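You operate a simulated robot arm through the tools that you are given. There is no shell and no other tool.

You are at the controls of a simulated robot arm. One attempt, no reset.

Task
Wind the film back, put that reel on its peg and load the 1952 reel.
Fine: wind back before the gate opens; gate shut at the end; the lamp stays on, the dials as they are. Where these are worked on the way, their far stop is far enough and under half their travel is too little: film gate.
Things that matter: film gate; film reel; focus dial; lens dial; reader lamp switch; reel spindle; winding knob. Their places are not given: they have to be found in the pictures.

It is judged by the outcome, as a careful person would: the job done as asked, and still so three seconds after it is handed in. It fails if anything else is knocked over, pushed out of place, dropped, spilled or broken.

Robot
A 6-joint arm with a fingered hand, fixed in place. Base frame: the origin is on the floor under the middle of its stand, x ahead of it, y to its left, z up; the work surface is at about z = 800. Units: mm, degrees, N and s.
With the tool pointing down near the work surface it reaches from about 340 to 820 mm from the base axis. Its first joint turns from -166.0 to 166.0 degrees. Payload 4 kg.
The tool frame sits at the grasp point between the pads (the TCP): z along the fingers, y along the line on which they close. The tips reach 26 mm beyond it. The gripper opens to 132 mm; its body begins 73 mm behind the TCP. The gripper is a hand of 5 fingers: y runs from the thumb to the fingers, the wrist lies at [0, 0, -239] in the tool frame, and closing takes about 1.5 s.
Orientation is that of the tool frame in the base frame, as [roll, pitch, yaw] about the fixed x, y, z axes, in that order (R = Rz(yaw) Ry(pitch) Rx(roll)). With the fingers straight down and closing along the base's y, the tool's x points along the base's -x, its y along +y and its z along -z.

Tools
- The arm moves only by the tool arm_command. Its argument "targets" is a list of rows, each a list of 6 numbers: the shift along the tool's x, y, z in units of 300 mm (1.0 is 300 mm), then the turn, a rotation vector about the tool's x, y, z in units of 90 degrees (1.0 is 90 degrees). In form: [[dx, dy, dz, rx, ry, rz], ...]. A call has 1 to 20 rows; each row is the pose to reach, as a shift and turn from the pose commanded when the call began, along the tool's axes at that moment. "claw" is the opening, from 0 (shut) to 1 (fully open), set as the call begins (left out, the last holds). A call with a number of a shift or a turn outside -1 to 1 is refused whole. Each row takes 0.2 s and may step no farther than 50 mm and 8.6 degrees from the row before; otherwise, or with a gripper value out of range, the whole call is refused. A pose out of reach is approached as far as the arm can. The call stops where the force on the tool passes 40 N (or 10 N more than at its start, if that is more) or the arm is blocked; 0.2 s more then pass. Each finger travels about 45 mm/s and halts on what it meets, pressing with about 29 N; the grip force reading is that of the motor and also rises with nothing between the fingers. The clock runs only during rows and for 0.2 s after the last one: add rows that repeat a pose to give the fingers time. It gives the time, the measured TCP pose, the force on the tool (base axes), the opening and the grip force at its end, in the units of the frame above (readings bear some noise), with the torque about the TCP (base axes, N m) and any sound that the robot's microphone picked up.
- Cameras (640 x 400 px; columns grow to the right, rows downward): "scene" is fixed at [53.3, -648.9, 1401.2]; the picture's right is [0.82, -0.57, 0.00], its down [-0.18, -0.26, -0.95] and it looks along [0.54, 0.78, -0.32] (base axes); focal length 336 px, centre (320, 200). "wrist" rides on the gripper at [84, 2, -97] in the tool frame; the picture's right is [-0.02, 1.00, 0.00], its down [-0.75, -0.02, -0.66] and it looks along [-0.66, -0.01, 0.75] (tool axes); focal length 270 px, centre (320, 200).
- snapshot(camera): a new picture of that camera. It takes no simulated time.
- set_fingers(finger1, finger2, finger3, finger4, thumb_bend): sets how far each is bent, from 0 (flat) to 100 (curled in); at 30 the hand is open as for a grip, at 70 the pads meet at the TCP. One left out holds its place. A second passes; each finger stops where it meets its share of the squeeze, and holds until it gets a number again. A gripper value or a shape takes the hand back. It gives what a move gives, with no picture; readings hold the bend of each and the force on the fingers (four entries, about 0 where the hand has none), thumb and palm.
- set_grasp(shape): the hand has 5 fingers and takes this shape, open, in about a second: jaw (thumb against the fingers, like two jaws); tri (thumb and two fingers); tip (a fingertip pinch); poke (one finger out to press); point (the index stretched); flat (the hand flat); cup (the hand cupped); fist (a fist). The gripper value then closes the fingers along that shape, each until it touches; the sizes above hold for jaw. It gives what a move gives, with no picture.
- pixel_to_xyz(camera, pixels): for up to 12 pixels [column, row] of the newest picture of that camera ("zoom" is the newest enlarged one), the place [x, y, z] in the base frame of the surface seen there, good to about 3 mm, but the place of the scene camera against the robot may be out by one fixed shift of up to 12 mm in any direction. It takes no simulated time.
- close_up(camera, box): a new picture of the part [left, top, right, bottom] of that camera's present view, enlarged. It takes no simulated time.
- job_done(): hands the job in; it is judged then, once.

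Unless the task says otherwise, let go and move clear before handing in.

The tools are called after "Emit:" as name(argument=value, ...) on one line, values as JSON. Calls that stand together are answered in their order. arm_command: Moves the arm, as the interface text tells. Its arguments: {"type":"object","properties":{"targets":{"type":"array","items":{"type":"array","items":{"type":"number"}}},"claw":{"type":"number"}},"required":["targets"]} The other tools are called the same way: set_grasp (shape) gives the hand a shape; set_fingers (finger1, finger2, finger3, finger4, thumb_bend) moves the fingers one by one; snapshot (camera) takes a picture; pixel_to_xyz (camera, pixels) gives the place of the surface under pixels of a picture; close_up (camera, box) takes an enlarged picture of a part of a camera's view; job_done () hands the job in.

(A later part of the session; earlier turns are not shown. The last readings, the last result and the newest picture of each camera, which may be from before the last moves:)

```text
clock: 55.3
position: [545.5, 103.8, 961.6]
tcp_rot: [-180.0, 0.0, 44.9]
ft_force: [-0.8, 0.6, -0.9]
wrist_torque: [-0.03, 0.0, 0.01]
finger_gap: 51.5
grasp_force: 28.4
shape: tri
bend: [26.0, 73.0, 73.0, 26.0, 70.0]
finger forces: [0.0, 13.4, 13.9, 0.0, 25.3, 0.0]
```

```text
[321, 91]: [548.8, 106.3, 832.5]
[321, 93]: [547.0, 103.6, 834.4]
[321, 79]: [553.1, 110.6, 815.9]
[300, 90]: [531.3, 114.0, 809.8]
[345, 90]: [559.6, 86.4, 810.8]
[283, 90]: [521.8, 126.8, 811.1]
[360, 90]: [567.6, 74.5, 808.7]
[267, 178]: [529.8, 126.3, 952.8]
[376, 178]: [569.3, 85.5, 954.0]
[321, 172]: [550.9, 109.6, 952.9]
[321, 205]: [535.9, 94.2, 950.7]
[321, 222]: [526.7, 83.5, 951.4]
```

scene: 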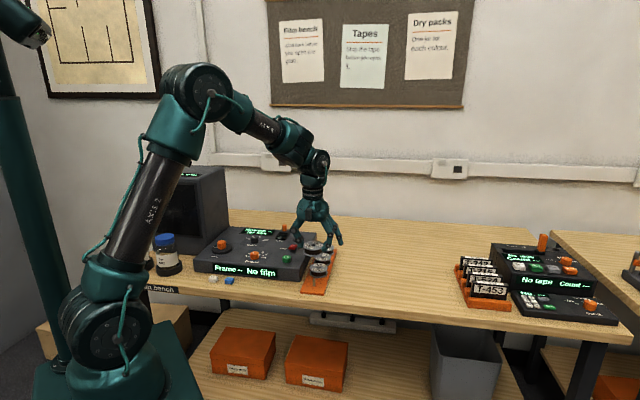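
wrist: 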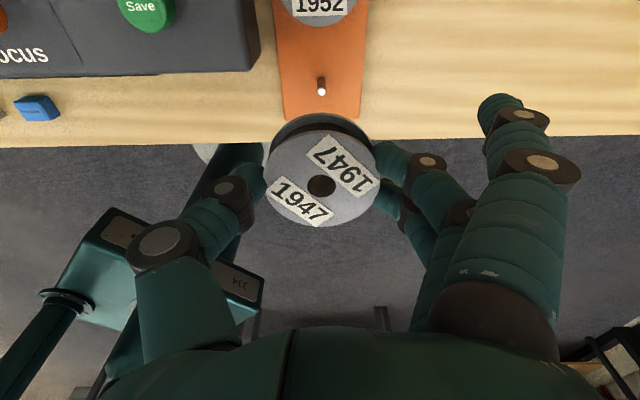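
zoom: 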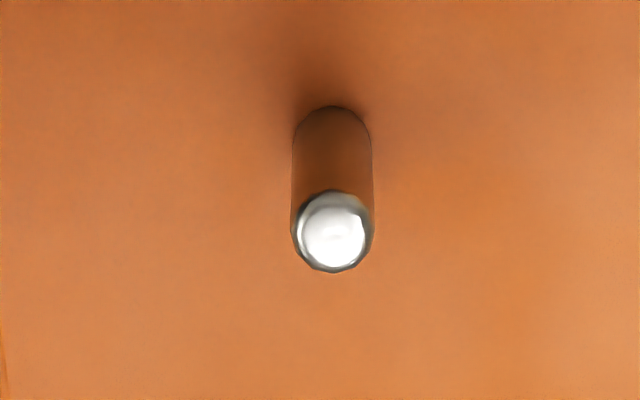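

The peg is about 4 mm from the hole axis along tool x and 1 mm along y. I'll correct that and lower until the reel is about 10 mm above the peg tip, then check.

Emit:
arm_command(targets=[[0.0133, 0.0027, 0.05, 0, 0, 0], [0.0133, 0.0027, 0.12, 0, 0, 0], [0.0133, 0.0027, 0.19, 0, 0, 0], [0.0133, 0.0027, 0.24, 0, 0, 0], [0.0133, 0.0027, 0.27, 0, 0, 0], [0.0133, 0.0027, 0.27, 0, 0, 0]])

Emit:
snapshot(camera="wrist")

Emit:
close_up(camera="scene", box=[280, 225, 360, 300])

Emit:
close_up(camera="wrist", box=[250, 90, 390, 240])

```text
clock: 56.7
position: [551.2, 105.6, 882.7]
tcp_rot: [-180.0, 0.0, 44.9]
ft_force: [0.4, 0.4, -1.4]
wrist_torque: [0.0, 0.03, 0.02]
finger_gap: 51.6
grasp_force: 29.0
shape: tri
bend: [26.0, 73.0, 73.0, 26.0, 70.0]
finger forces: [0.0, 13.5, 14.3, 0.1, 25.2, 0.1]
```

```text
taken
```

wrist: 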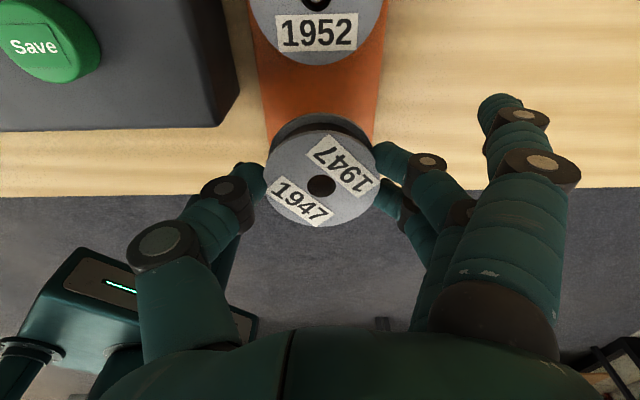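

```text
5.33 times, centred on (320, 262) of scene
```

zoom: 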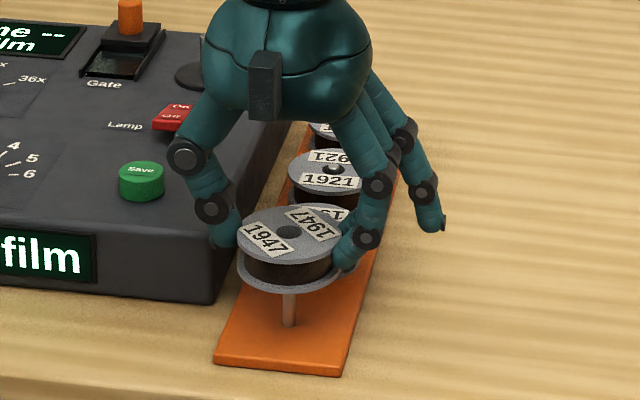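

```text
2.67 times, centred on (320, 165) of wrist
```

zoom: 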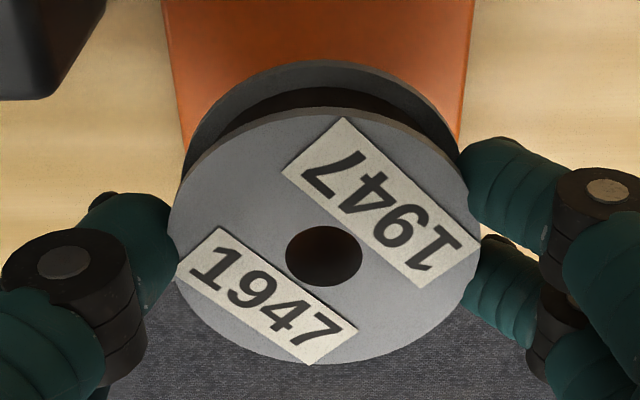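

In the scene the peg at x≈289 lines up with the reel's centre, and the depth also matches within about 2 mm. I'll lower 35 mm in small steps, watching the force.

Emit:
arm_command(targets=[[0, 0, 0.02, 0, 0, 0], [0, 0, 0.04, 0, 0, 0], [0, 0, 0.06, 0, 0, 0], [0, 0, 0.08, 0, 0, 0], [0, 0, 0.1, 0, 0, 0], [0, 0, 0.115, 0, 0, 0]])

Emit:
snapshot(camera="wrist")

Emit:
close_up(camera="scene", box=[280, 225, 360, 300])

```text
clock: 58.1
position: [550.0, 107.7, 848.1]
tcp_rot: [-179.9, 0.0, 44.9]
ft_force: [-0.8, 0.2, -0.6]
wrist_torque: [-0.08, -0.01, 0.03]
finger_gap: 51.2
grasp_force: 29.1
shape: tri
bend: [26.0, 73.0, 73.0, 26.0, 70.0]
finger forces: [0.1, 13.5, 14.4, 0.0, 25.3, 0.1]
```

```text
taken
```

wrist: 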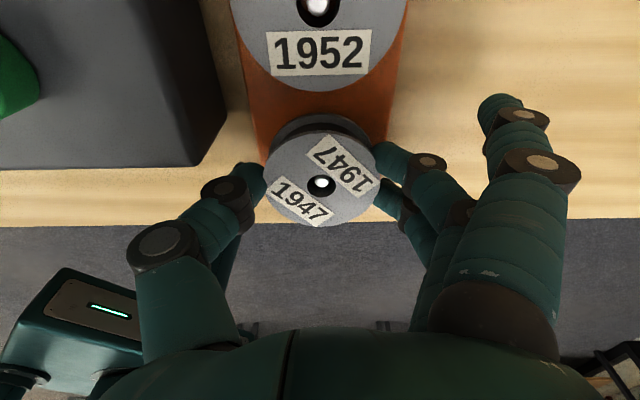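

```text
5.33 times, centred on (320, 262) of scene
```

zoom: 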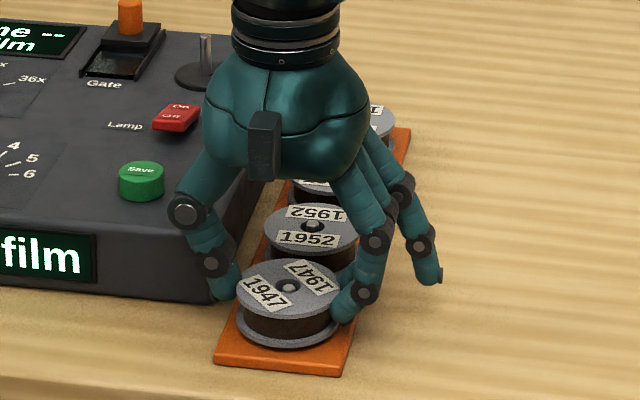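

The peg tip now shows inside the hole at (320,183) with no side force. I'll lower a few more millimetres until the reel touches the rack.

Emit:
arm_command(targets=[[0, 0, 0.006, 0, 0, 0], [0, 0, 0.011, 0, 0, 0], [0, 0, 0.015, 0, 0, 0]])

Emit:
close_up(camera="scene", box=[295, 255, 345, 295])

```text
clock: 58.9
position: [551.7, 108.9, 841.5]
tcp_rot: [-179.8, 0.0, 45.0]
ft_force: [0.4, -0.1, -0.1]
wrist_torque: [-0.02, -0.01, -0.02]
finger_gap: 51.8
grasp_force: 28.9
shape: tri
bend: [26.0, 73.0, 73.0, 26.0, 70.0]
finger forces: [0.0, 13.4, 14.7, 0.1, 25.6, 0.1]
```

```text
10.00 times, centred on (320, 275) of scene
```

zoom: 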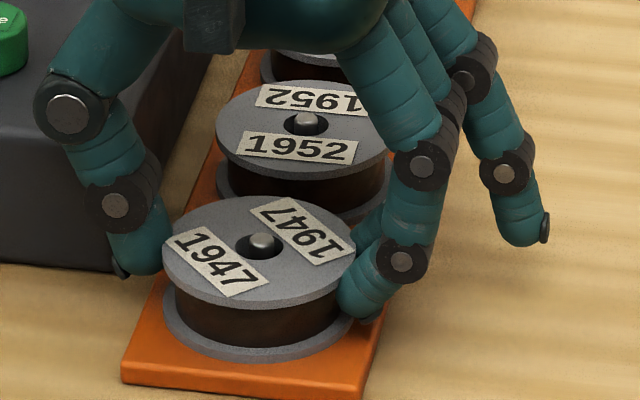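

The reel is almost seated and still shows no contact force. I'll lower in 1 mm steps until I feel contact.

Emit:
arm_command(targets=[[0, 0, 0.0033, 0, 0, 0], [0, 0, 0.0066, 0, 0, 0]])

```text
clock: 59.5
position: [551.5, 106.9, 842.1]
tcp_rot: [-179.9, -0.2, 44.9]
ft_force: [-4.4, 0.9, 15.8]
wrist_torque: [0.03, 0.12, 0.01]
finger_gap: 51.5
grasp_force: 28.7
shape: tri
bend: [26.0, 74.0, 74.0, 26.0, 70.0]
finger forces: [0.0, 13.9, 16.3, 0.0, 30.7, 0.0]
```

It's seated, with 16 N of contact. I'll ease up 1 mm and open to about 80 mm.

Emit:
arm_command(targets=[[0, 0, -0.0035, 0, 0, 0], [0, 0, -0.0035, 0, 0, 0], [0, 0, -0.0035, 0, 0, 0], [0, 0, -0.0035, 0, 0, 0], [0, 0, -0.0035, 0, 0, 0]], claw=0.62)

Emit:
snapshot(camera="wrist")

Emit:
close_up(camera="scene", box=[285, 245, 345, 295])

```text
clock: 60.7
position: [550.4, 106.4, 840.1]
tcp_rot: [180.0, 0.0, 44.8]
ft_force: [-0.1, 0.1, 0.1]
wrist_torque: [0.02, 0.04, -0.01]
finger_gap: 81.5
grasp_force: 0.1
shape: tri
bend: [0.0, 71.0, 71.0, 0.0, 68.0]
finger forces: [0.1, 0.1, 0.0, 0.1, 0.0, 0.0]
```

```text
taken
```

wrist: 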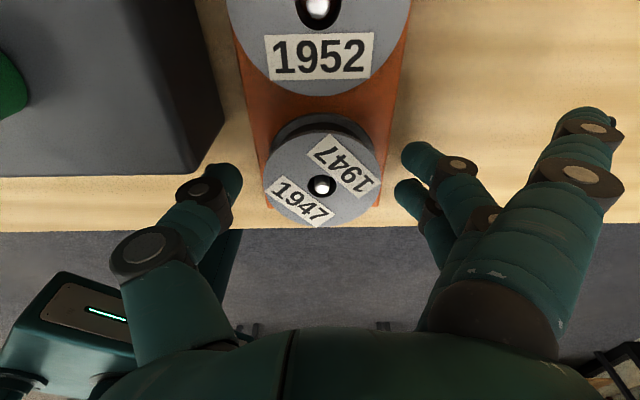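

```text
8.00 times, centred on (315, 270) of scene
```

zoom: 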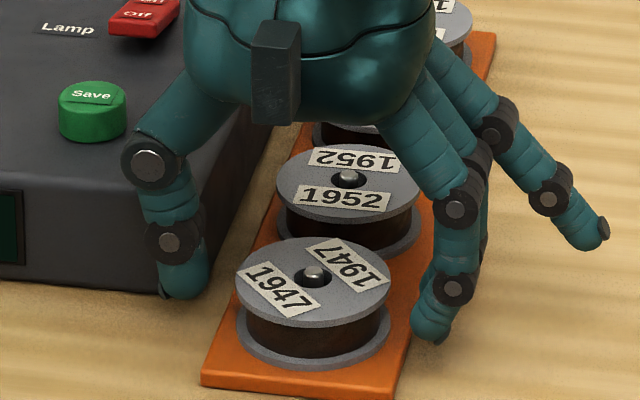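

1947 sits on its peg and the hand is clear of it. I'll rise about 90 mm and move above 1952, turning to yaw 87 so the thumb goes in diagonally beside the reader with more room.

Emit:
arm_command(targets=[[0, 0, -0.05, 0, 0, 0], [0, 0, -0.12, 0, 0, 0], [0, 0, -0.21, 0, 0, 0], [0, 0, -0.3, 0, 0, 0], [0.05, 0, -0.3, 0, 0, -0.0934], [0.1, 0, -0.3, 0, 0, -0.1868], [0.15, 0, -0.3, 0, 0, -0.2802], [0.2, 0, -0.3, 0, 0, -0.3736], [0.248, 0, -0.3, 0, 0, -0.467], [0.248, 0, -0.3, 0, 0, -0.467]])

Emit:
snapshot(camera="wrist")

Emit:
close_up(camera="scene", box=[270, 215, 370, 300])

```text
clock: 62.9
position: [603.0, 158.5, 931.3]
tcp_rot: [-180.0, 0.0, 87.0]
ft_force: [0.2, 0.4, 0.1]
wrist_torque: [-0.04, -0.06, 0.01]
finger_gap: 81.4
grasp_force: 0.1
shape: tri
bend: [0.0, 71.0, 71.0, 0.0, 68.0]
finger forces: [0.0, 0.1, 0.1, 0.0, 0.0, 0.0]
```

```text
taken
```

wrist: 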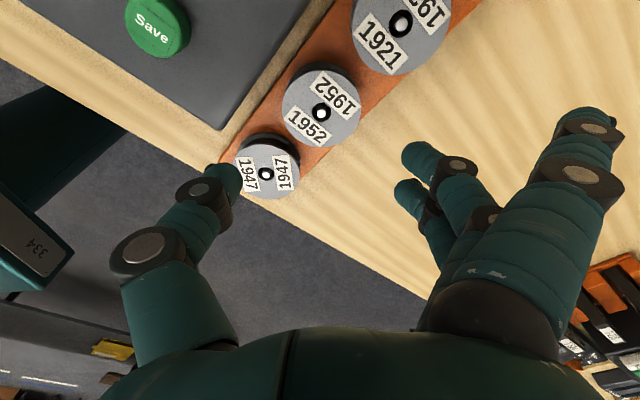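

```text
4.71 times, centred on (320, 258) of scene
```

zoom: 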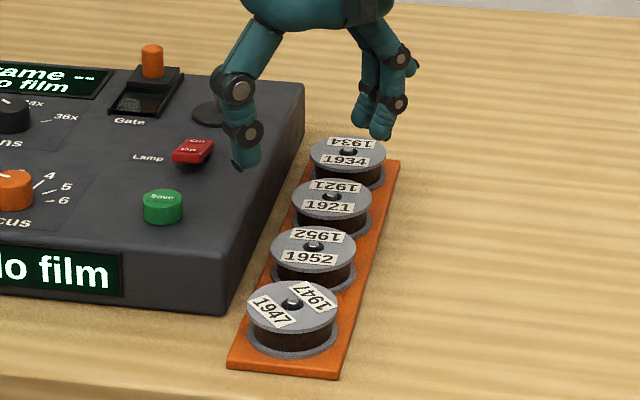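

1947 is parked properly and 1952 is below me, with its hub at (321,112). I'll measure its centre and the gap to the reader's side.

Emit:
close_up(camera="wrist", box=[200, 30, 400, 190])

Emit:
pixel_to_xyz(camera="zoom", pixels=[[388, 206], [388, 175], [262, 205], [515, 205], [388, 320], [110, 290], [240, 165], [330, 30], [260, 150], [640, 40], [380, 95], [300, 100]])

Emit:
pixel_to_xyz(camera="wrist", pixels=[[321, 112], [285, 110], [358, 110], [321, 146], [321, 117], [222, 125], [260, 85], [300, 38], [240, 108], [280, 62], [322, 60], [290, 130]])

```text
2.50 times, centred on (300, 110) of wrist
```

zoom: 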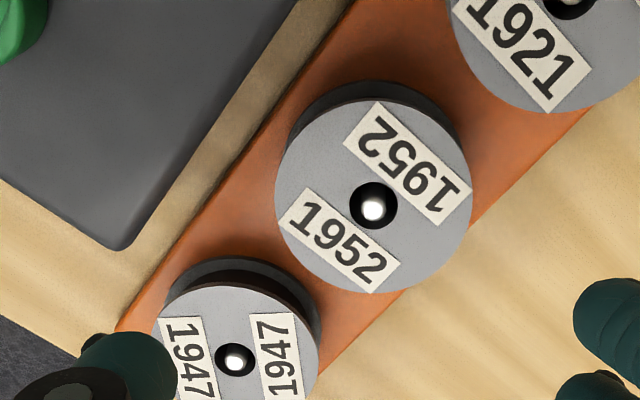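

```text
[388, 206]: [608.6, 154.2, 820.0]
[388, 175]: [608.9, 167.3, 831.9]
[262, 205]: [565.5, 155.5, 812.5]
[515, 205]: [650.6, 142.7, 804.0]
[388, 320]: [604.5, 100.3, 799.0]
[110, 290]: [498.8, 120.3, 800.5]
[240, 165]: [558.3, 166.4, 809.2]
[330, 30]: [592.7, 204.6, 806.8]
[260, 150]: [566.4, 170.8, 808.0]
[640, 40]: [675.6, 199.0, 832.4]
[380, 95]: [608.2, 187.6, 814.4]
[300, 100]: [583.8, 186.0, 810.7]
```

```text
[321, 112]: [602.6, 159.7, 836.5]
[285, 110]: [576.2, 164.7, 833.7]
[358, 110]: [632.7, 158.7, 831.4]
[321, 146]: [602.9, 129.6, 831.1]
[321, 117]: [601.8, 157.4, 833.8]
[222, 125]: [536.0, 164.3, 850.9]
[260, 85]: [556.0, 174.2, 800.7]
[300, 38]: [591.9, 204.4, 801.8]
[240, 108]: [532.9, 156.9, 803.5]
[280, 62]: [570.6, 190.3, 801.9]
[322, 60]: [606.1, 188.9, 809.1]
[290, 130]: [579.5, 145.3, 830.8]
```

1952's centre is about (604.2,158.4), and the reader's edge is only about 50 mm from it. With yaw 90 and a 66 mm opening, both sides should clear by about 4–5 mm. I'll set that opening up here and check it first.

Emit:
arm_command(targets=[[0, 0.0037, 0.05, 0, 0, -0.033], [0, 0.0037, 0.1, 0, 0, -0.033], [0, 0.0037, 0.1, 0, 0, -0.033], [0, 0.0037, 0.1, 0, 0, -0.033]], claw=0.5)

Emit:
snapshot(camera="wrist")

Emit:
close_up(camera="wrist", box=[200, 50, 440, 230])

Emit:
close_up(camera="scene", box=[280, 210, 360, 290])

```text
clock: 63.9
position: [603.7, 159.4, 902.2]
tcp_rot: [-180.0, 0.0, 90.1]
ft_force: [0.0, -0.9, 0.5]
wrist_torque: [-0.01, -0.02, 0.01]
finger_gap: 67.0
grasp_force: 0.1
shape: tri
bend: [0.0, 73.0, 73.0, 0.0, 70.0]
finger forces: [0.0, 0.0, 0.0, 0.0, 0.0, 0.1]
```

```text
taken
```

wrist: 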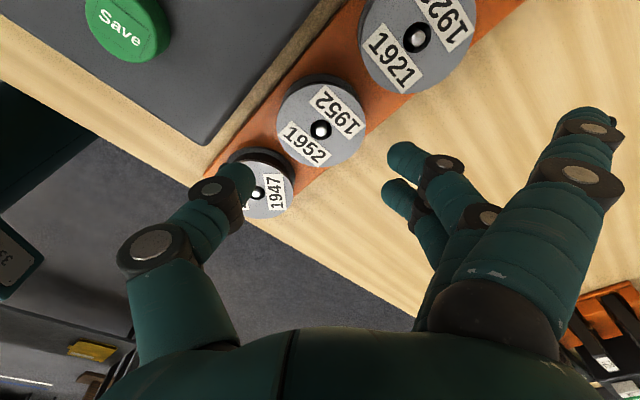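

```text
2.22 times, centred on (320, 140) of wrist
```

zoom: 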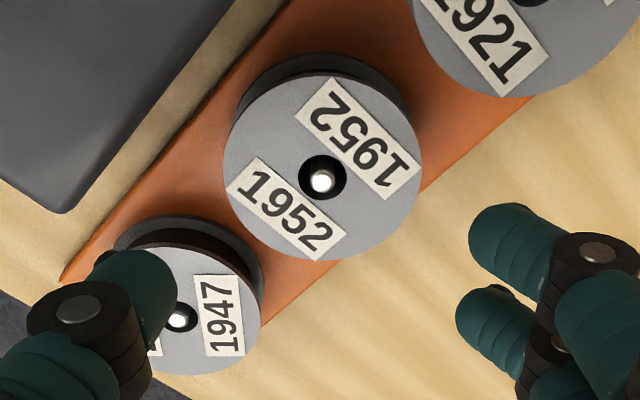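

```text
5.00 times, centred on (320, 250) of scene
```

zoom: 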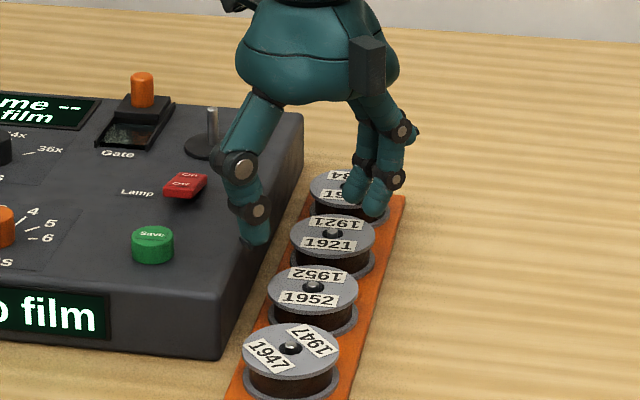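

The hub lines up within 0.5 mm of the grasp axis. I'll lower to z≈864, so the tips stay just above the reel tops, and check the clearances.

Emit:
arm_command(targets=[[0, 0, 0.04, 0, 0, 0], [0, 0, 0.08, 0, 0, 0], [0, 0, 0.11, 0, 0, 0], [0, 0, 0.127, 0, 0, 0]])

Emit:
snapshot(camera="wrist")

Emit:
close_up(camera="wrist", box=[150, 70, 450, 260])

Emit:
close_up(camera="scene", box=[290, 225, 350, 285])

```text
clock: 64.9
position: [604.9, 159.2, 864.3]
tcp_rot: [-180.0, 0.1, 90.0]
ft_force: [0.2, 0.4, 0.7]
wrist_torque: [0.02, 0.02, -0.01]
finger_gap: 66.6
grasp_force: 0.1
shape: tri
bend: [0.0, 73.0, 73.0, 0.0, 70.0]
finger forces: [0.1, 0.0, 0.1, 0.1, 0.0, 0.0]
```

```text
taken
```

wrist: 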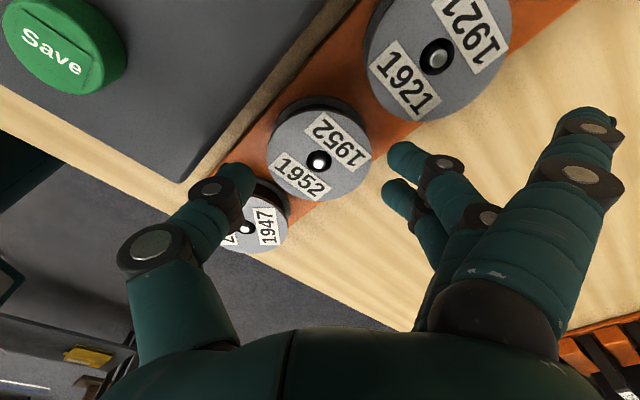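

```text
2.11 times, centred on (300, 165) of wrist
```

zoom: 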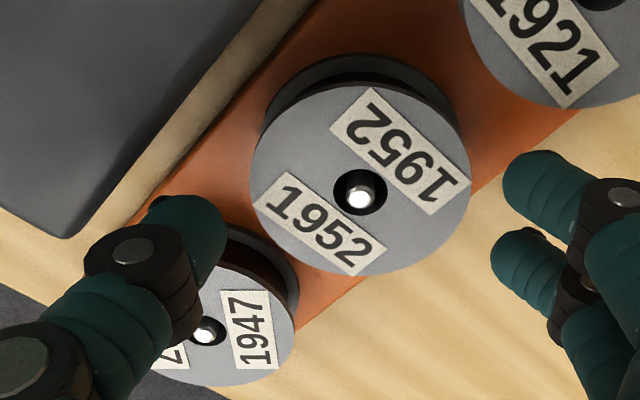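

```text
6.67 times, centred on (320, 255) of scene
```

zoom: 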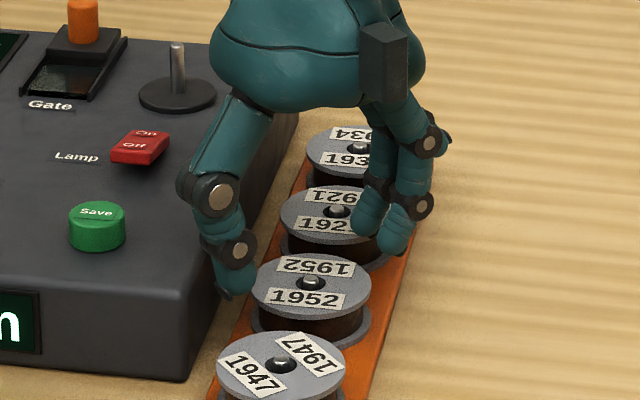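

The thumb stands between 1947 and 1952, clear of the reader's corner, and the fingers are clear of 1921. I'll lower the last 19 mm in small steps, watching the force.

Emit:
arm_command(targets=[[0, 0, 0.017, 0, 0, 0], [0, 0, 0.034, 0, 0, 0], [0, 0, 0.05, 0, 0, 0], [0, 0, 0.063, 0, 0, 0]])

Emit:
close_up(camera="wrist", box=[150, 70, 450, 260])

Emit:
close_up(camera="scene", box=[290, 225, 350, 285])

```text
clock: 65.9
position: [604.6, 160.0, 844.6]
tcp_rot: [-180.0, 0.1, 90.0]
ft_force: [0.3, -0.2, -0.1]
wrist_torque: [0.03, 0.01, 0.02]
finger_gap: 66.9
grasp_force: 0.1
shape: tri
bend: [0.0, 73.0, 73.0, 0.0, 70.0]
finger forces: [0.1, 0.0, 0.0, 0.0, 0.1, 0.0]
```

```text
2.11 times, centred on (300, 165) of wrist
```

zoom: 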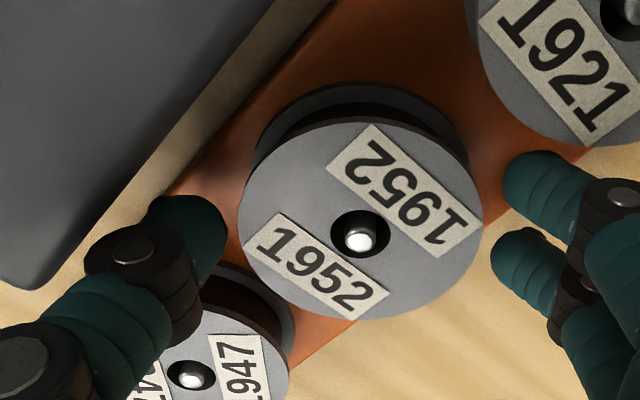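

```text
6.67 times, centred on (320, 255) of scene
```

zoom: 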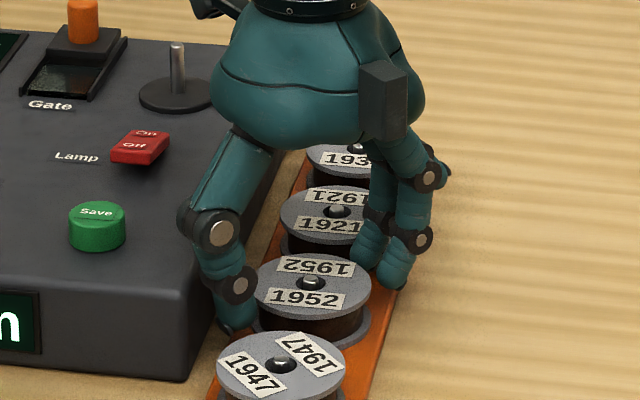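

I'm down at z≈845 with no contact anywhere. Closing on 1952 now.

Emit:
arm_command(targets=[[0, 0, 0, 0, 0, 0], [0, 0, 0, 0, 0, 0], [0, 0, 0, 0, 0, 0], [0, 0, 0, 0, 0, 0], [0, 0, 0, 0, 0, 0]], claw=0.3)

Emit:
close_up(camera="wrist", box=[150, 70, 450, 260])

Emit:
close_up(camera="scene", box=[290, 225, 350, 285])

```text
clock: 67.1
position: [605.0, 159.5, 844.8]
tcp_rot: [-180.0, 0.0, 89.9]
ft_force: [0.1, 0.6, 0.1]
wrist_torque: [0.02, -0.02, -0.05]
finger_gap: 51.5
grasp_force: 29.1
shape: tri
bend: [23.0, 73.0, 73.0, 26.0, 70.0]
finger forces: [0.3, 12.9, 12.9, 0.0, 25.3, 0.0]
```

```text
2.11 times, centred on (300, 165) of wrist
```

zoom: 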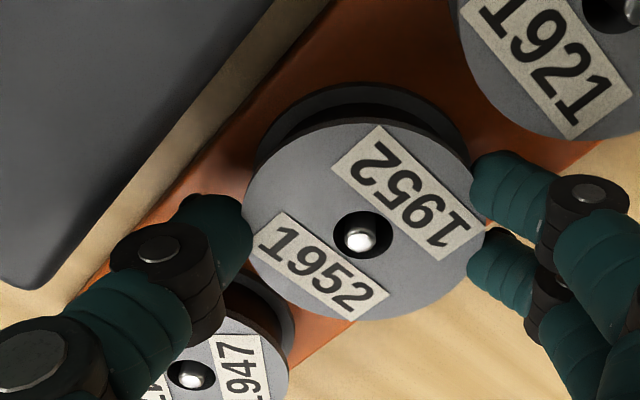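

```text
6.67 times, centred on (320, 255) of scene
```

zoom: 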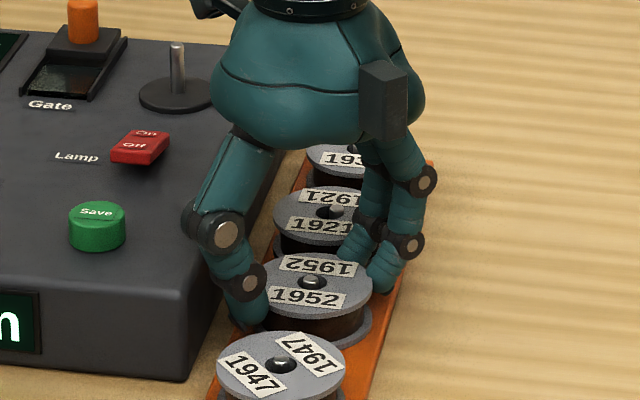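

The grip is good, but as the hand closed the index finger bent in (bend 23, 0.3 N) and seems to have nudged 1921 on its peg. I'll straighten only finger 1 before lifting, so it can't catch on 1921.

Emit:
set_fingers(finger1=0)

Emit:
close_up(camera="wrist", box=[150, 0, 640, 300])

Emit:
close_up(camera="scene", box=[290, 225, 350, 285])

```text
clock: 68.1
position: [604.9, 158.4, 845.2]
tcp_rot: [-180.0, 0.0, 90.0]
ft_force: [0.4, -0.1, 0.0]
wrist_torque: [-0.02, 0.01, -0.01]
finger_gap: 129.9
grasp_force: 25.8
shape: fingers
bend: [0.0, 73.0, 73.0, 26.0, 70.0]
finger forces: [0.0, 13.0, 12.9, 0.0, 25.3, 0.0]
```

```text
1.31 times, centred on (395, 150) of wrist
```

zoom: 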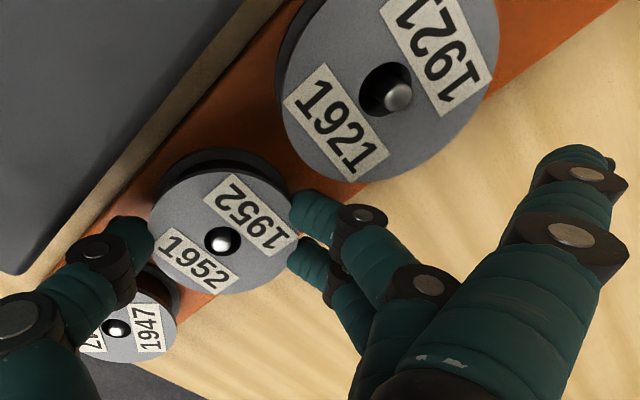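

```text
6.67 times, centred on (320, 255) of scene
```

zoom: 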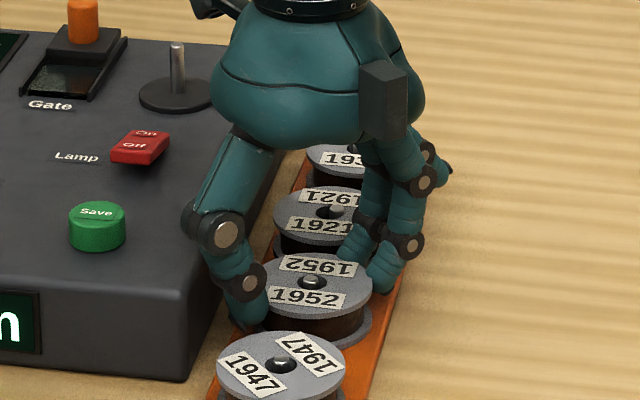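

Finger 1 is straight and the grip forces held (13, 13 and 25 N). 1921 is a few millimetres off centre but still fully on its peg. Lifting 1952 straight up.

Emit:
arm_command(targets=[[0, 0, -0.015, 0, 0, 0], [0, 0, -0.035, 0, 0, 0], [0, 0, -0.06, 0, 0, 0], [0, 0, -0.1, 0, 0, 0], [0, 0, -0.16, 0, 0, 0], [0, 0, -0.24, 0, 0, 0], [0, 0, -0.35, 0, 0, 0]])

Emit:
snapshot(camera="wrist")

Emit:
close_up(camera="scene", box=[270, 195, 370, 295])

```text
clock: 69.7
position: [604.6, 157.7, 950.0]
tcp_rot: [-179.9, 0.0, 90.1]
ft_force: [0.9, -0.2, -0.5]
wrist_torque: [-0.01, 0.02, 0.0]
finger_gap: 130.1
grasp_force: 25.8
shape: fingers
bend: [0.0, 73.0, 73.0, 26.0, 70.0]
finger forces: [0.0, 13.1, 13.1, 0.1, 25.4, 0.1]
```

```text
taken
```

wrist: 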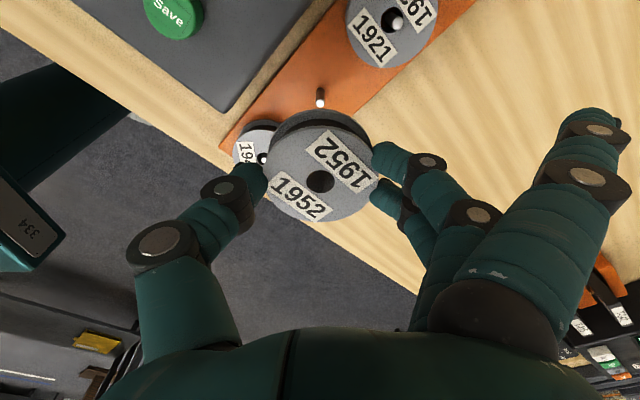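

```text
4.00 times, centred on (320, 245) of scene
```

zoom: 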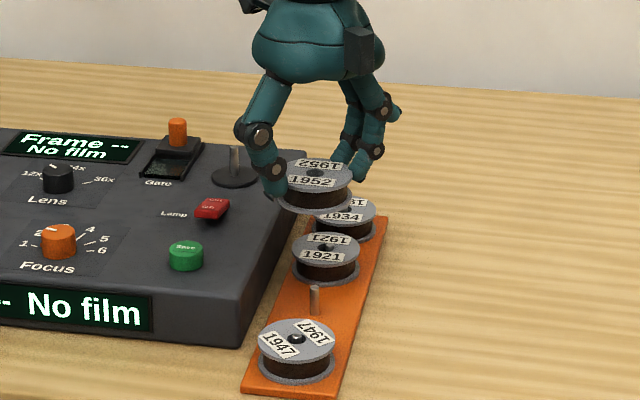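

1952 is in hand and level. I'll carry it to above the spindle at about (639,344.5) at z≈1010, so the spindle stays visible above the reel in the wrist view.

Emit:
arm_command(targets=[[0, 0, -0.1, 0, 0, 0], [0.1, 0.02, -0.2, 0, 0, 0], [0.25, 0.046, -0.2, 0, 0, 0], [0.4, 0.074, -0.2, 0, 0, 0], [0.53, 0.098, -0.2, 0, 0, 0], [0.6227, 0.115, -0.2, 0, 0, 0], [0.6227, 0.115, -0.2, 0, 0, 0]])

Emit:
snapshot(camera="wrist")

Emit:
close_up(camera="wrist", box=[260, 60, 380, 230])

Emit:
close_up(camera="wrist", box=[290, 60, 350, 120])

Emit:
pixel_to_xyz(camera="wrist", pixels=[[321, 96], [321, 98], [321, 100], [321, 102], [268, 178], [375, 178], [321, 172], [321, 200], [321, 215]])

```text
clock: 71.3
position: [639.8, 344.3, 1009.7]
tcp_rot: [-180.0, 0.0, 89.8]
ft_force: [-0.4, -0.3, -0.4]
wrist_torque: [-0.01, 0.01, -0.01]
finger_gap: 130.0
grasp_force: 25.9
shape: fingers
bend: [0.0, 73.0, 73.0, 26.0, 70.0]
finger forces: [0.0, 13.1, 13.6, 0.0, 25.3, 0.1]
```

```text
taken
```

wrist: 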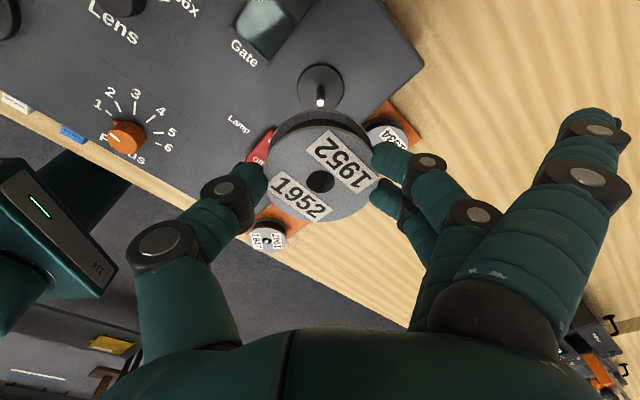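

```text
2.35 times, centred on (320, 145) of wrist
```

zoom: 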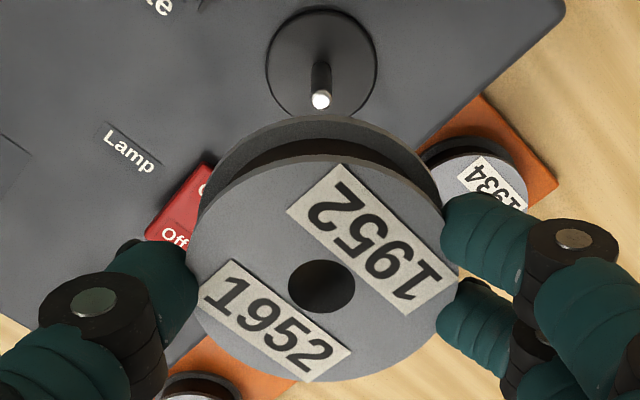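

```text
6.67 times, centred on (320, 90) of wrist
```

zoom: 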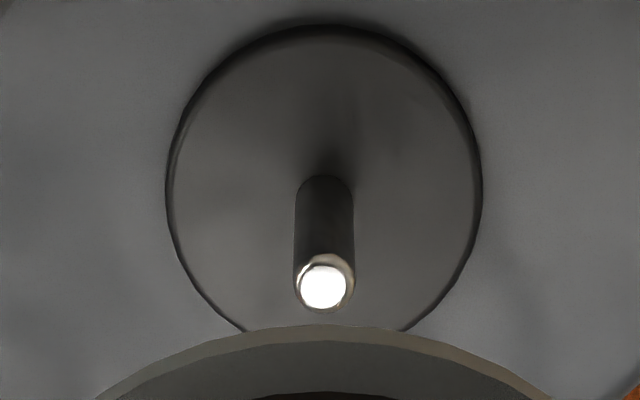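

```text
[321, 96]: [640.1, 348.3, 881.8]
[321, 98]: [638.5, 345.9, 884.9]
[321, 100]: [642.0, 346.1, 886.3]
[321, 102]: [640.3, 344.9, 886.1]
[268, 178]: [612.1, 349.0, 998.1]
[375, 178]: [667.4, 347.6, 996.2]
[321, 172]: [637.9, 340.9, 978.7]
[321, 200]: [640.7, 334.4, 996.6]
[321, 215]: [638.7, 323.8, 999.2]
```

The spindle tip is at about (320.6,102.7) and the hole at (321,182). Combining the estimates, I'm about 2 mm too far in tool x. I'll correct that and lower until the reel is just above the tip, then check from the scene camera.

Emit:
arm_command(targets=[[-0.0073, 0.0003, 0.06, 0, 0, 0], [-0.0073, 0.0003, 0.14, 0, 0, 0], [-0.0073, 0.0003, 0.21, 0, 0, 0], [-0.0073, 0.0003, 0.25, 0, 0, 0], [-0.0073, 0.0003, 0.265, 0, 0, 0], [-0.0073, 0.0003, 0.265, 0, 0, 0]])

Emit:
close_up(camera="scene", box=[270, 210, 325, 255])

Emit:
close_up(camera="wrist", box=[250, 60, 390, 240])

```text
clock: 72.7
position: [639.7, 344.5, 928.9]
tcp_rot: [180.0, 0.0, 90.0]
ft_force: [0.4, -0.2, -0.5]
wrist_torque: [0.04, 0.0, -0.01]
finger_gap: 130.1
grasp_force: 26.2
shape: fingers
bend: [0.0, 73.0, 73.0, 26.0, 70.0]
finger forces: [0.1, 13.1, 13.8, 0.0, 25.3, 0.0]
```

```text
8.89 times, centred on (298, 232) of scene
```

zoom: 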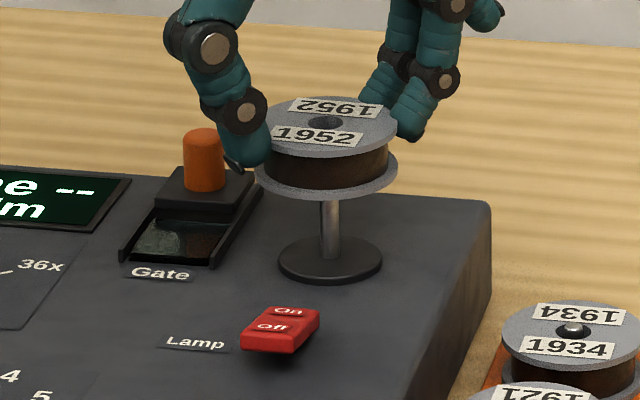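

```text
2.22 times, centred on (320, 150) of wrist
```

zoom: 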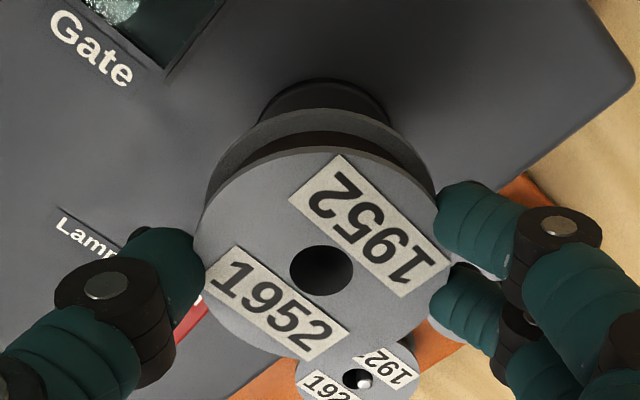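

The scene zoom shows the reel about 1.5 mm left of the spindle, and the wrist view agrees on a small −x, +y correction. I'll shift by (−1.5, +0.6) mm and lower 15 mm so the tip just enters, watching the force.

Emit:
arm_command(targets=[[-0.005, 0.002, 0, 0, 0, 0], [-0.005, 0.002, 0.015, 0, 0, 0], [-0.005, 0.002, 0.03, 0, 0, 0], [-0.005, 0.002, 0.04, 0, 0, 0], [-0.005, 0.002, 0.05, 0, 0, 0]])

Emit:
close_up(camera="scene", box=[270, 210, 325, 255])

Emit:
close_up(camera="wrist", box=[280, 140, 360, 220])

```text
clock: 73.9
position: [640.5, 341.2, 915.1]
tcp_rot: [-180.0, -0.1, 90.0]
ft_force: [0.3, -0.2, -0.6]
wrist_torque: [-0.01, -0.01, 0.01]
finger_gap: 130.0
grasp_force: 25.9
shape: fingers
bend: [0.0, 73.0, 73.0, 26.0, 70.0]
finger forces: [0.1, 13.1, 13.7, 0.0, 25.3, 0.1]
```

```text
8.89 times, centred on (298, 232) of scene
```

zoom: 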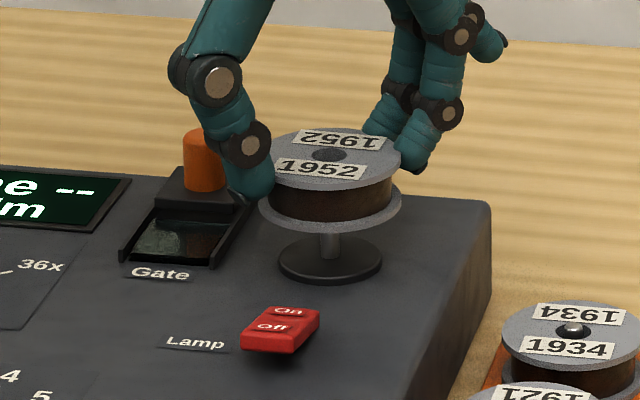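

```text
5.00 times, centred on (320, 180) of wrist
```

zoom: 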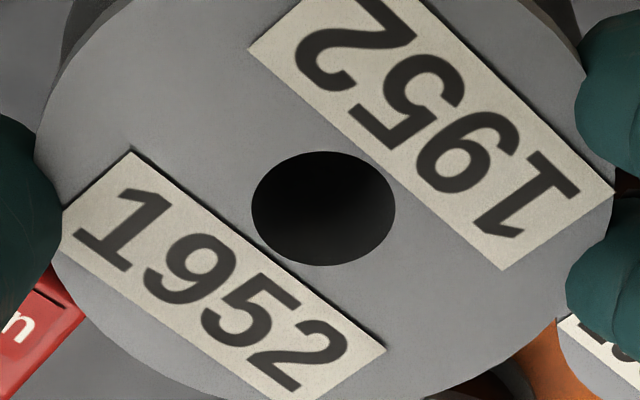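

The reel is now centred on the spindle in the scene (330 against 330), with no force. I'll lower another 17 mm and check for the tip in the hole.

Emit:
arm_command(targets=[[0, 0, 0.015, 0, 0, 0], [0, 0, 0.03, 0, 0, 0], [0, 0, 0.045, 0, 0, 0], [0, 0, 0.057, 0, 0, 0]])

Emit:
close_up(camera="scene", box=[270, 210, 325, 255])

Emit:
close_up(camera="wrist", box=[280, 140, 360, 220])

```text
clock: 74.9
position: [639.6, 342.8, 898.9]
tcp_rot: [180.0, 0.0, 89.9]
ft_force: [-0.9, 0.3, -0.2]
wrist_torque: [0.0, -0.03, 0.02]
finger_gap: 129.9
grasp_force: 26.3
shape: fingers
bend: [0.0, 73.0, 73.0, 26.0, 70.0]
finger forces: [0.0, 13.1, 13.9, 0.2, 25.3, 0.0]
```

```text
8.89 times, centred on (298, 232) of scene
```

zoom: 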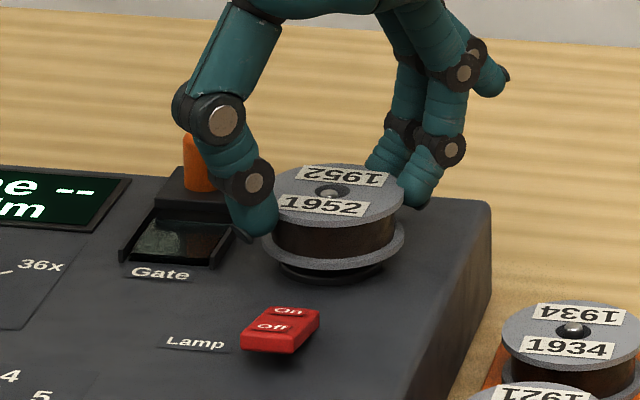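

```text
5.00 times, centred on (320, 180) of wrist
```

zoom: 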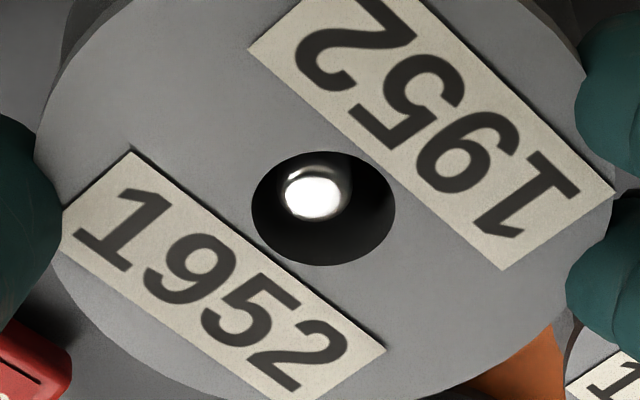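

The spindle tip is now inside the hole at (315,190) in the zoom. I'll lower the last few millimetres until it seats.

Emit:
arm_command(targets=[[0, 0, 0.008, 0, 0, 0], [0, 0, 0.014, 0, 0, 0], [0, 0, 0.018, 0, 0, 0]])

Emit:
arm_command(targets=[[0, 0, 0.003, 0, 0, 0], [0, 0, 0.003, 0, 0, 0]])

Emit:
close_up(camera="scene", box=[270, 210, 325, 255])

```text
clock: 75.7
position: [640.7, 343.0, 893.7]
tcp_rot: [-180.0, 0.0, 90.0]
ft_force: [-0.1, 0.4, -1.0]
wrist_torque: [0.0, 0.02, 0.0]
finger_gap: 130.1
grasp_force: 26.3
shape: fingers
bend: [0.0, 73.0, 73.0, 26.0, 70.0]
finger forces: [0.1, 13.1, 13.9, 0.0, 25.3, 0.1]
```

```text
clock: 76.3
position: [639.7, 342.4, 892.0]
tcp_rot: [179.9, 0.1, 89.9]
ft_force: [0.2, 0.5, 0.2]
wrist_torque: [-0.01, 0.02, -0.01]
finger_gap: 130.1
grasp_force: 26.2
shape: fingers
bend: [0.0, 73.0, 73.0, 26.0, 70.0]
finger forces: [0.0, 13.0, 13.9, 0.0, 25.3, 0.0]
```

```text
8.89 times, centred on (298, 232) of scene
```

zoom: 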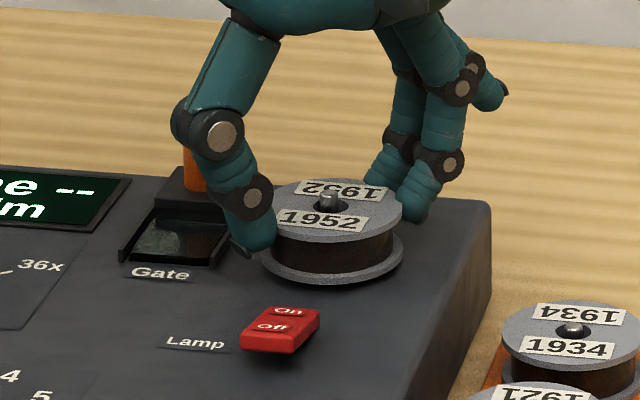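

It's nearly seated, with the spindle tip standing out of the hub. I'll go on in about 1 mm steps until I feel contact.

Emit:
arm_command(targets=[[0, 0, 0.003, 0, 0, 0], [0, 0, 0.003, 0, 0, 0]])

Emit:
arm_command(targets=[[0, 0, 0.003, 0, 0, 0], [0, 0, 0.003, 0, 0, 0]])

```text
clock: 76.9
position: [640.3, 342.8, 890.6]
tcp_rot: [-180.0, 0.1, 89.9]
ft_force: [-0.3, -0.2, -0.7]
wrist_torque: [-0.02, -0.02, 0.02]
finger_gap: 129.7
grasp_force: 26.4
shape: fingers
bend: [0.0, 73.0, 73.0, 26.0, 70.0]
finger forces: [0.1, 13.1, 13.9, 0.0, 25.3, 0.0]
```

```text
clock: 77.5
position: [639.1, 342.6, 890.0]
tcp_rot: [179.9, 0.0, 89.9]
ft_force: [0.2, -0.8, 5.9]
wrist_torque: [0.01, -0.01, -0.01]
finger_gap: 130.0
grasp_force: 27.8
shape: fingers
bend: [0.0, 74.0, 74.0, 26.0, 70.0]
finger forces: [0.0, 13.4, 14.7, 0.0, 27.2, 0.1]
```

It's seated, with 6 N of contact. Opening the hand to about 80 mm.

Emit:
arm_command(targets=[[0, 0, -0.002, 0, 0, 0], [0, 0, -0.002, 0, 0, 0], [0, 0, -0.002, 0, 0, 0], [0, 0, -0.002, 0, 0, 0], [0, 0, -0.002, 0, 0, 0]], claw=0.65)

Emit:
snapshot(camera="wrist")

Emit:
close_up(camera="scene", box=[270, 210, 325, 255])

```text
clock: 78.7
position: [640.0, 341.4, 890.3]
tcp_rot: [-180.0, 0.0, 89.9]
ft_force: [0.2, 0.7, -0.1]
wrist_torque: [-0.01, -0.02, -0.04]
finger_gap: 85.4
grasp_force: 0.1
shape: tri
bend: [0.0, 70.0, 70.0, 0.0, 67.0]
finger forces: [0.1, 0.0, 0.0, 0.0, 0.0, 0.1]
```

```text
taken
```

wrist: 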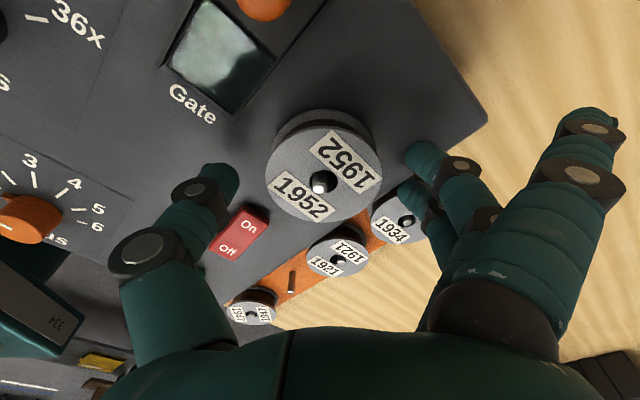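

```text
8.89 times, centred on (298, 232) of scene
```

zoom: 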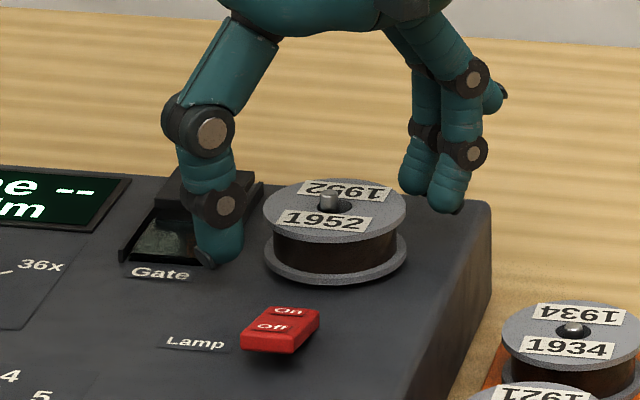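

1952 sits on the spindle and the hand is clear. I'll rise and move over the gate at yaw 135, with a 99 mm opening so that fingers 2 and 3 come down behind the post.

Emit:
arm_command(targets=[[0, 0, -0.05, 0, 0, 0], [0, 0, -0.14, 0, 0, 0], [0, 0, -0.28, 0, 0, 0], [0, 0, -0.417, 0, 0, 0], [0.046, -0.023, -0.417, 0, 0, -0.0833], [0.092, -0.046, -0.417, 0, 0, -0.1667], [0.138, -0.068, -0.417, 0, 0, -0.25], [0.184, -0.091, -0.417, 0, 0, -0.3333], [0.2307, -0.114, -0.417, 0, 0, -0.4167], [0.2307, -0.114, -0.417, 0, 0, -0.5], [0.2307, -0.114, -0.417, 0, 0, -0.5]], claw=0.75)

Emit:
snapshot(camera="wrist")

Emit:
close_up(camera="wrist", box=[180, 50, 400, 200])

Emit:
snapshot(camera="scene")

```text
clock: 81.1
position: [605.6, 413.4, 1015.6]
tcp_rot: [-180.0, 0.0, 134.9]
ft_force: [-0.1, 0.8, 0.7]
wrist_torque: [0.02, 0.0, -0.01]
finger_gap: 98.4
grasp_force: 0.1
shape: tri
bend: [0.0, 64.0, 64.0, 0.0, 60.0]
finger forces: [0.1, 0.0, 0.1, 0.0, 0.1, 0.1]
```

```text
taken
```

wrist: 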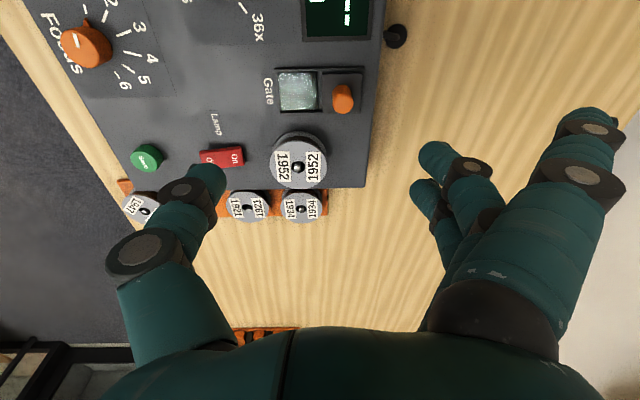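

```text
2.67 times, centred on (290, 125) of wrist
```

zoom: 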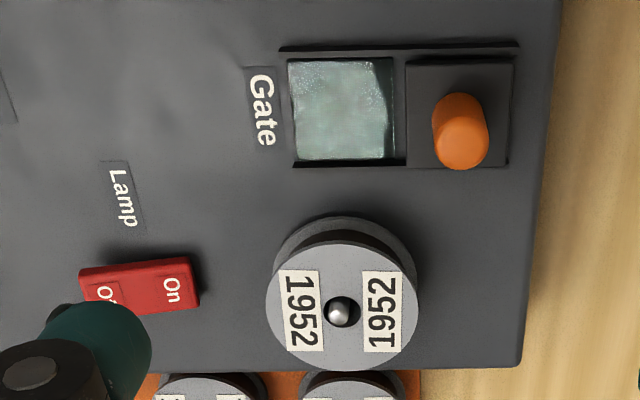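

```text
taken
```

scene: 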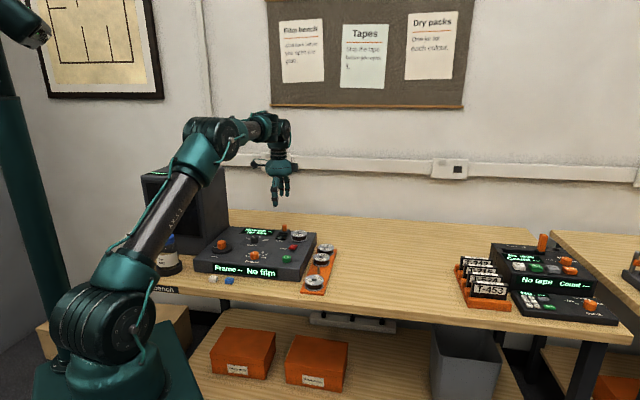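

1952's hub is on the spindle, and the post is at about (343,105) with the gate still open. I'll measure the post for the closing push.

Emit:
pixel_to_xyz(camera="zoom", pixels=[[461, 150], [455, 140], [468, 158], [461, 120], [515, 165], [410, 165], [342, 312], [270, 310], [415, 310], [545, 200]])

Emit:
close_up(camera="scene", box=[260, 215, 340, 295])

```text
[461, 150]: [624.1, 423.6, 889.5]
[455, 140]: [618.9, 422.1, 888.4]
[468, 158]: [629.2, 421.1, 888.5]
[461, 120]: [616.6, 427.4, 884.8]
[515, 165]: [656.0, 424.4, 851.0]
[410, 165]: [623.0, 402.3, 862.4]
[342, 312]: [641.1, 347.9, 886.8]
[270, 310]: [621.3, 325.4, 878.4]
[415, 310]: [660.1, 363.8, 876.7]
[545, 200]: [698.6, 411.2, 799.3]
```

```text
5.00 times, centred on (300, 255) of scene
```

zoom: 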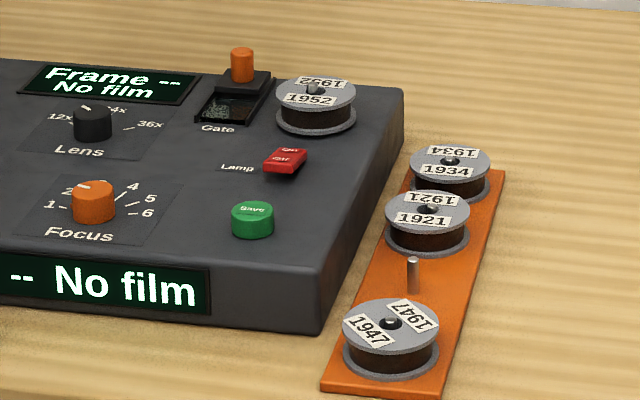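

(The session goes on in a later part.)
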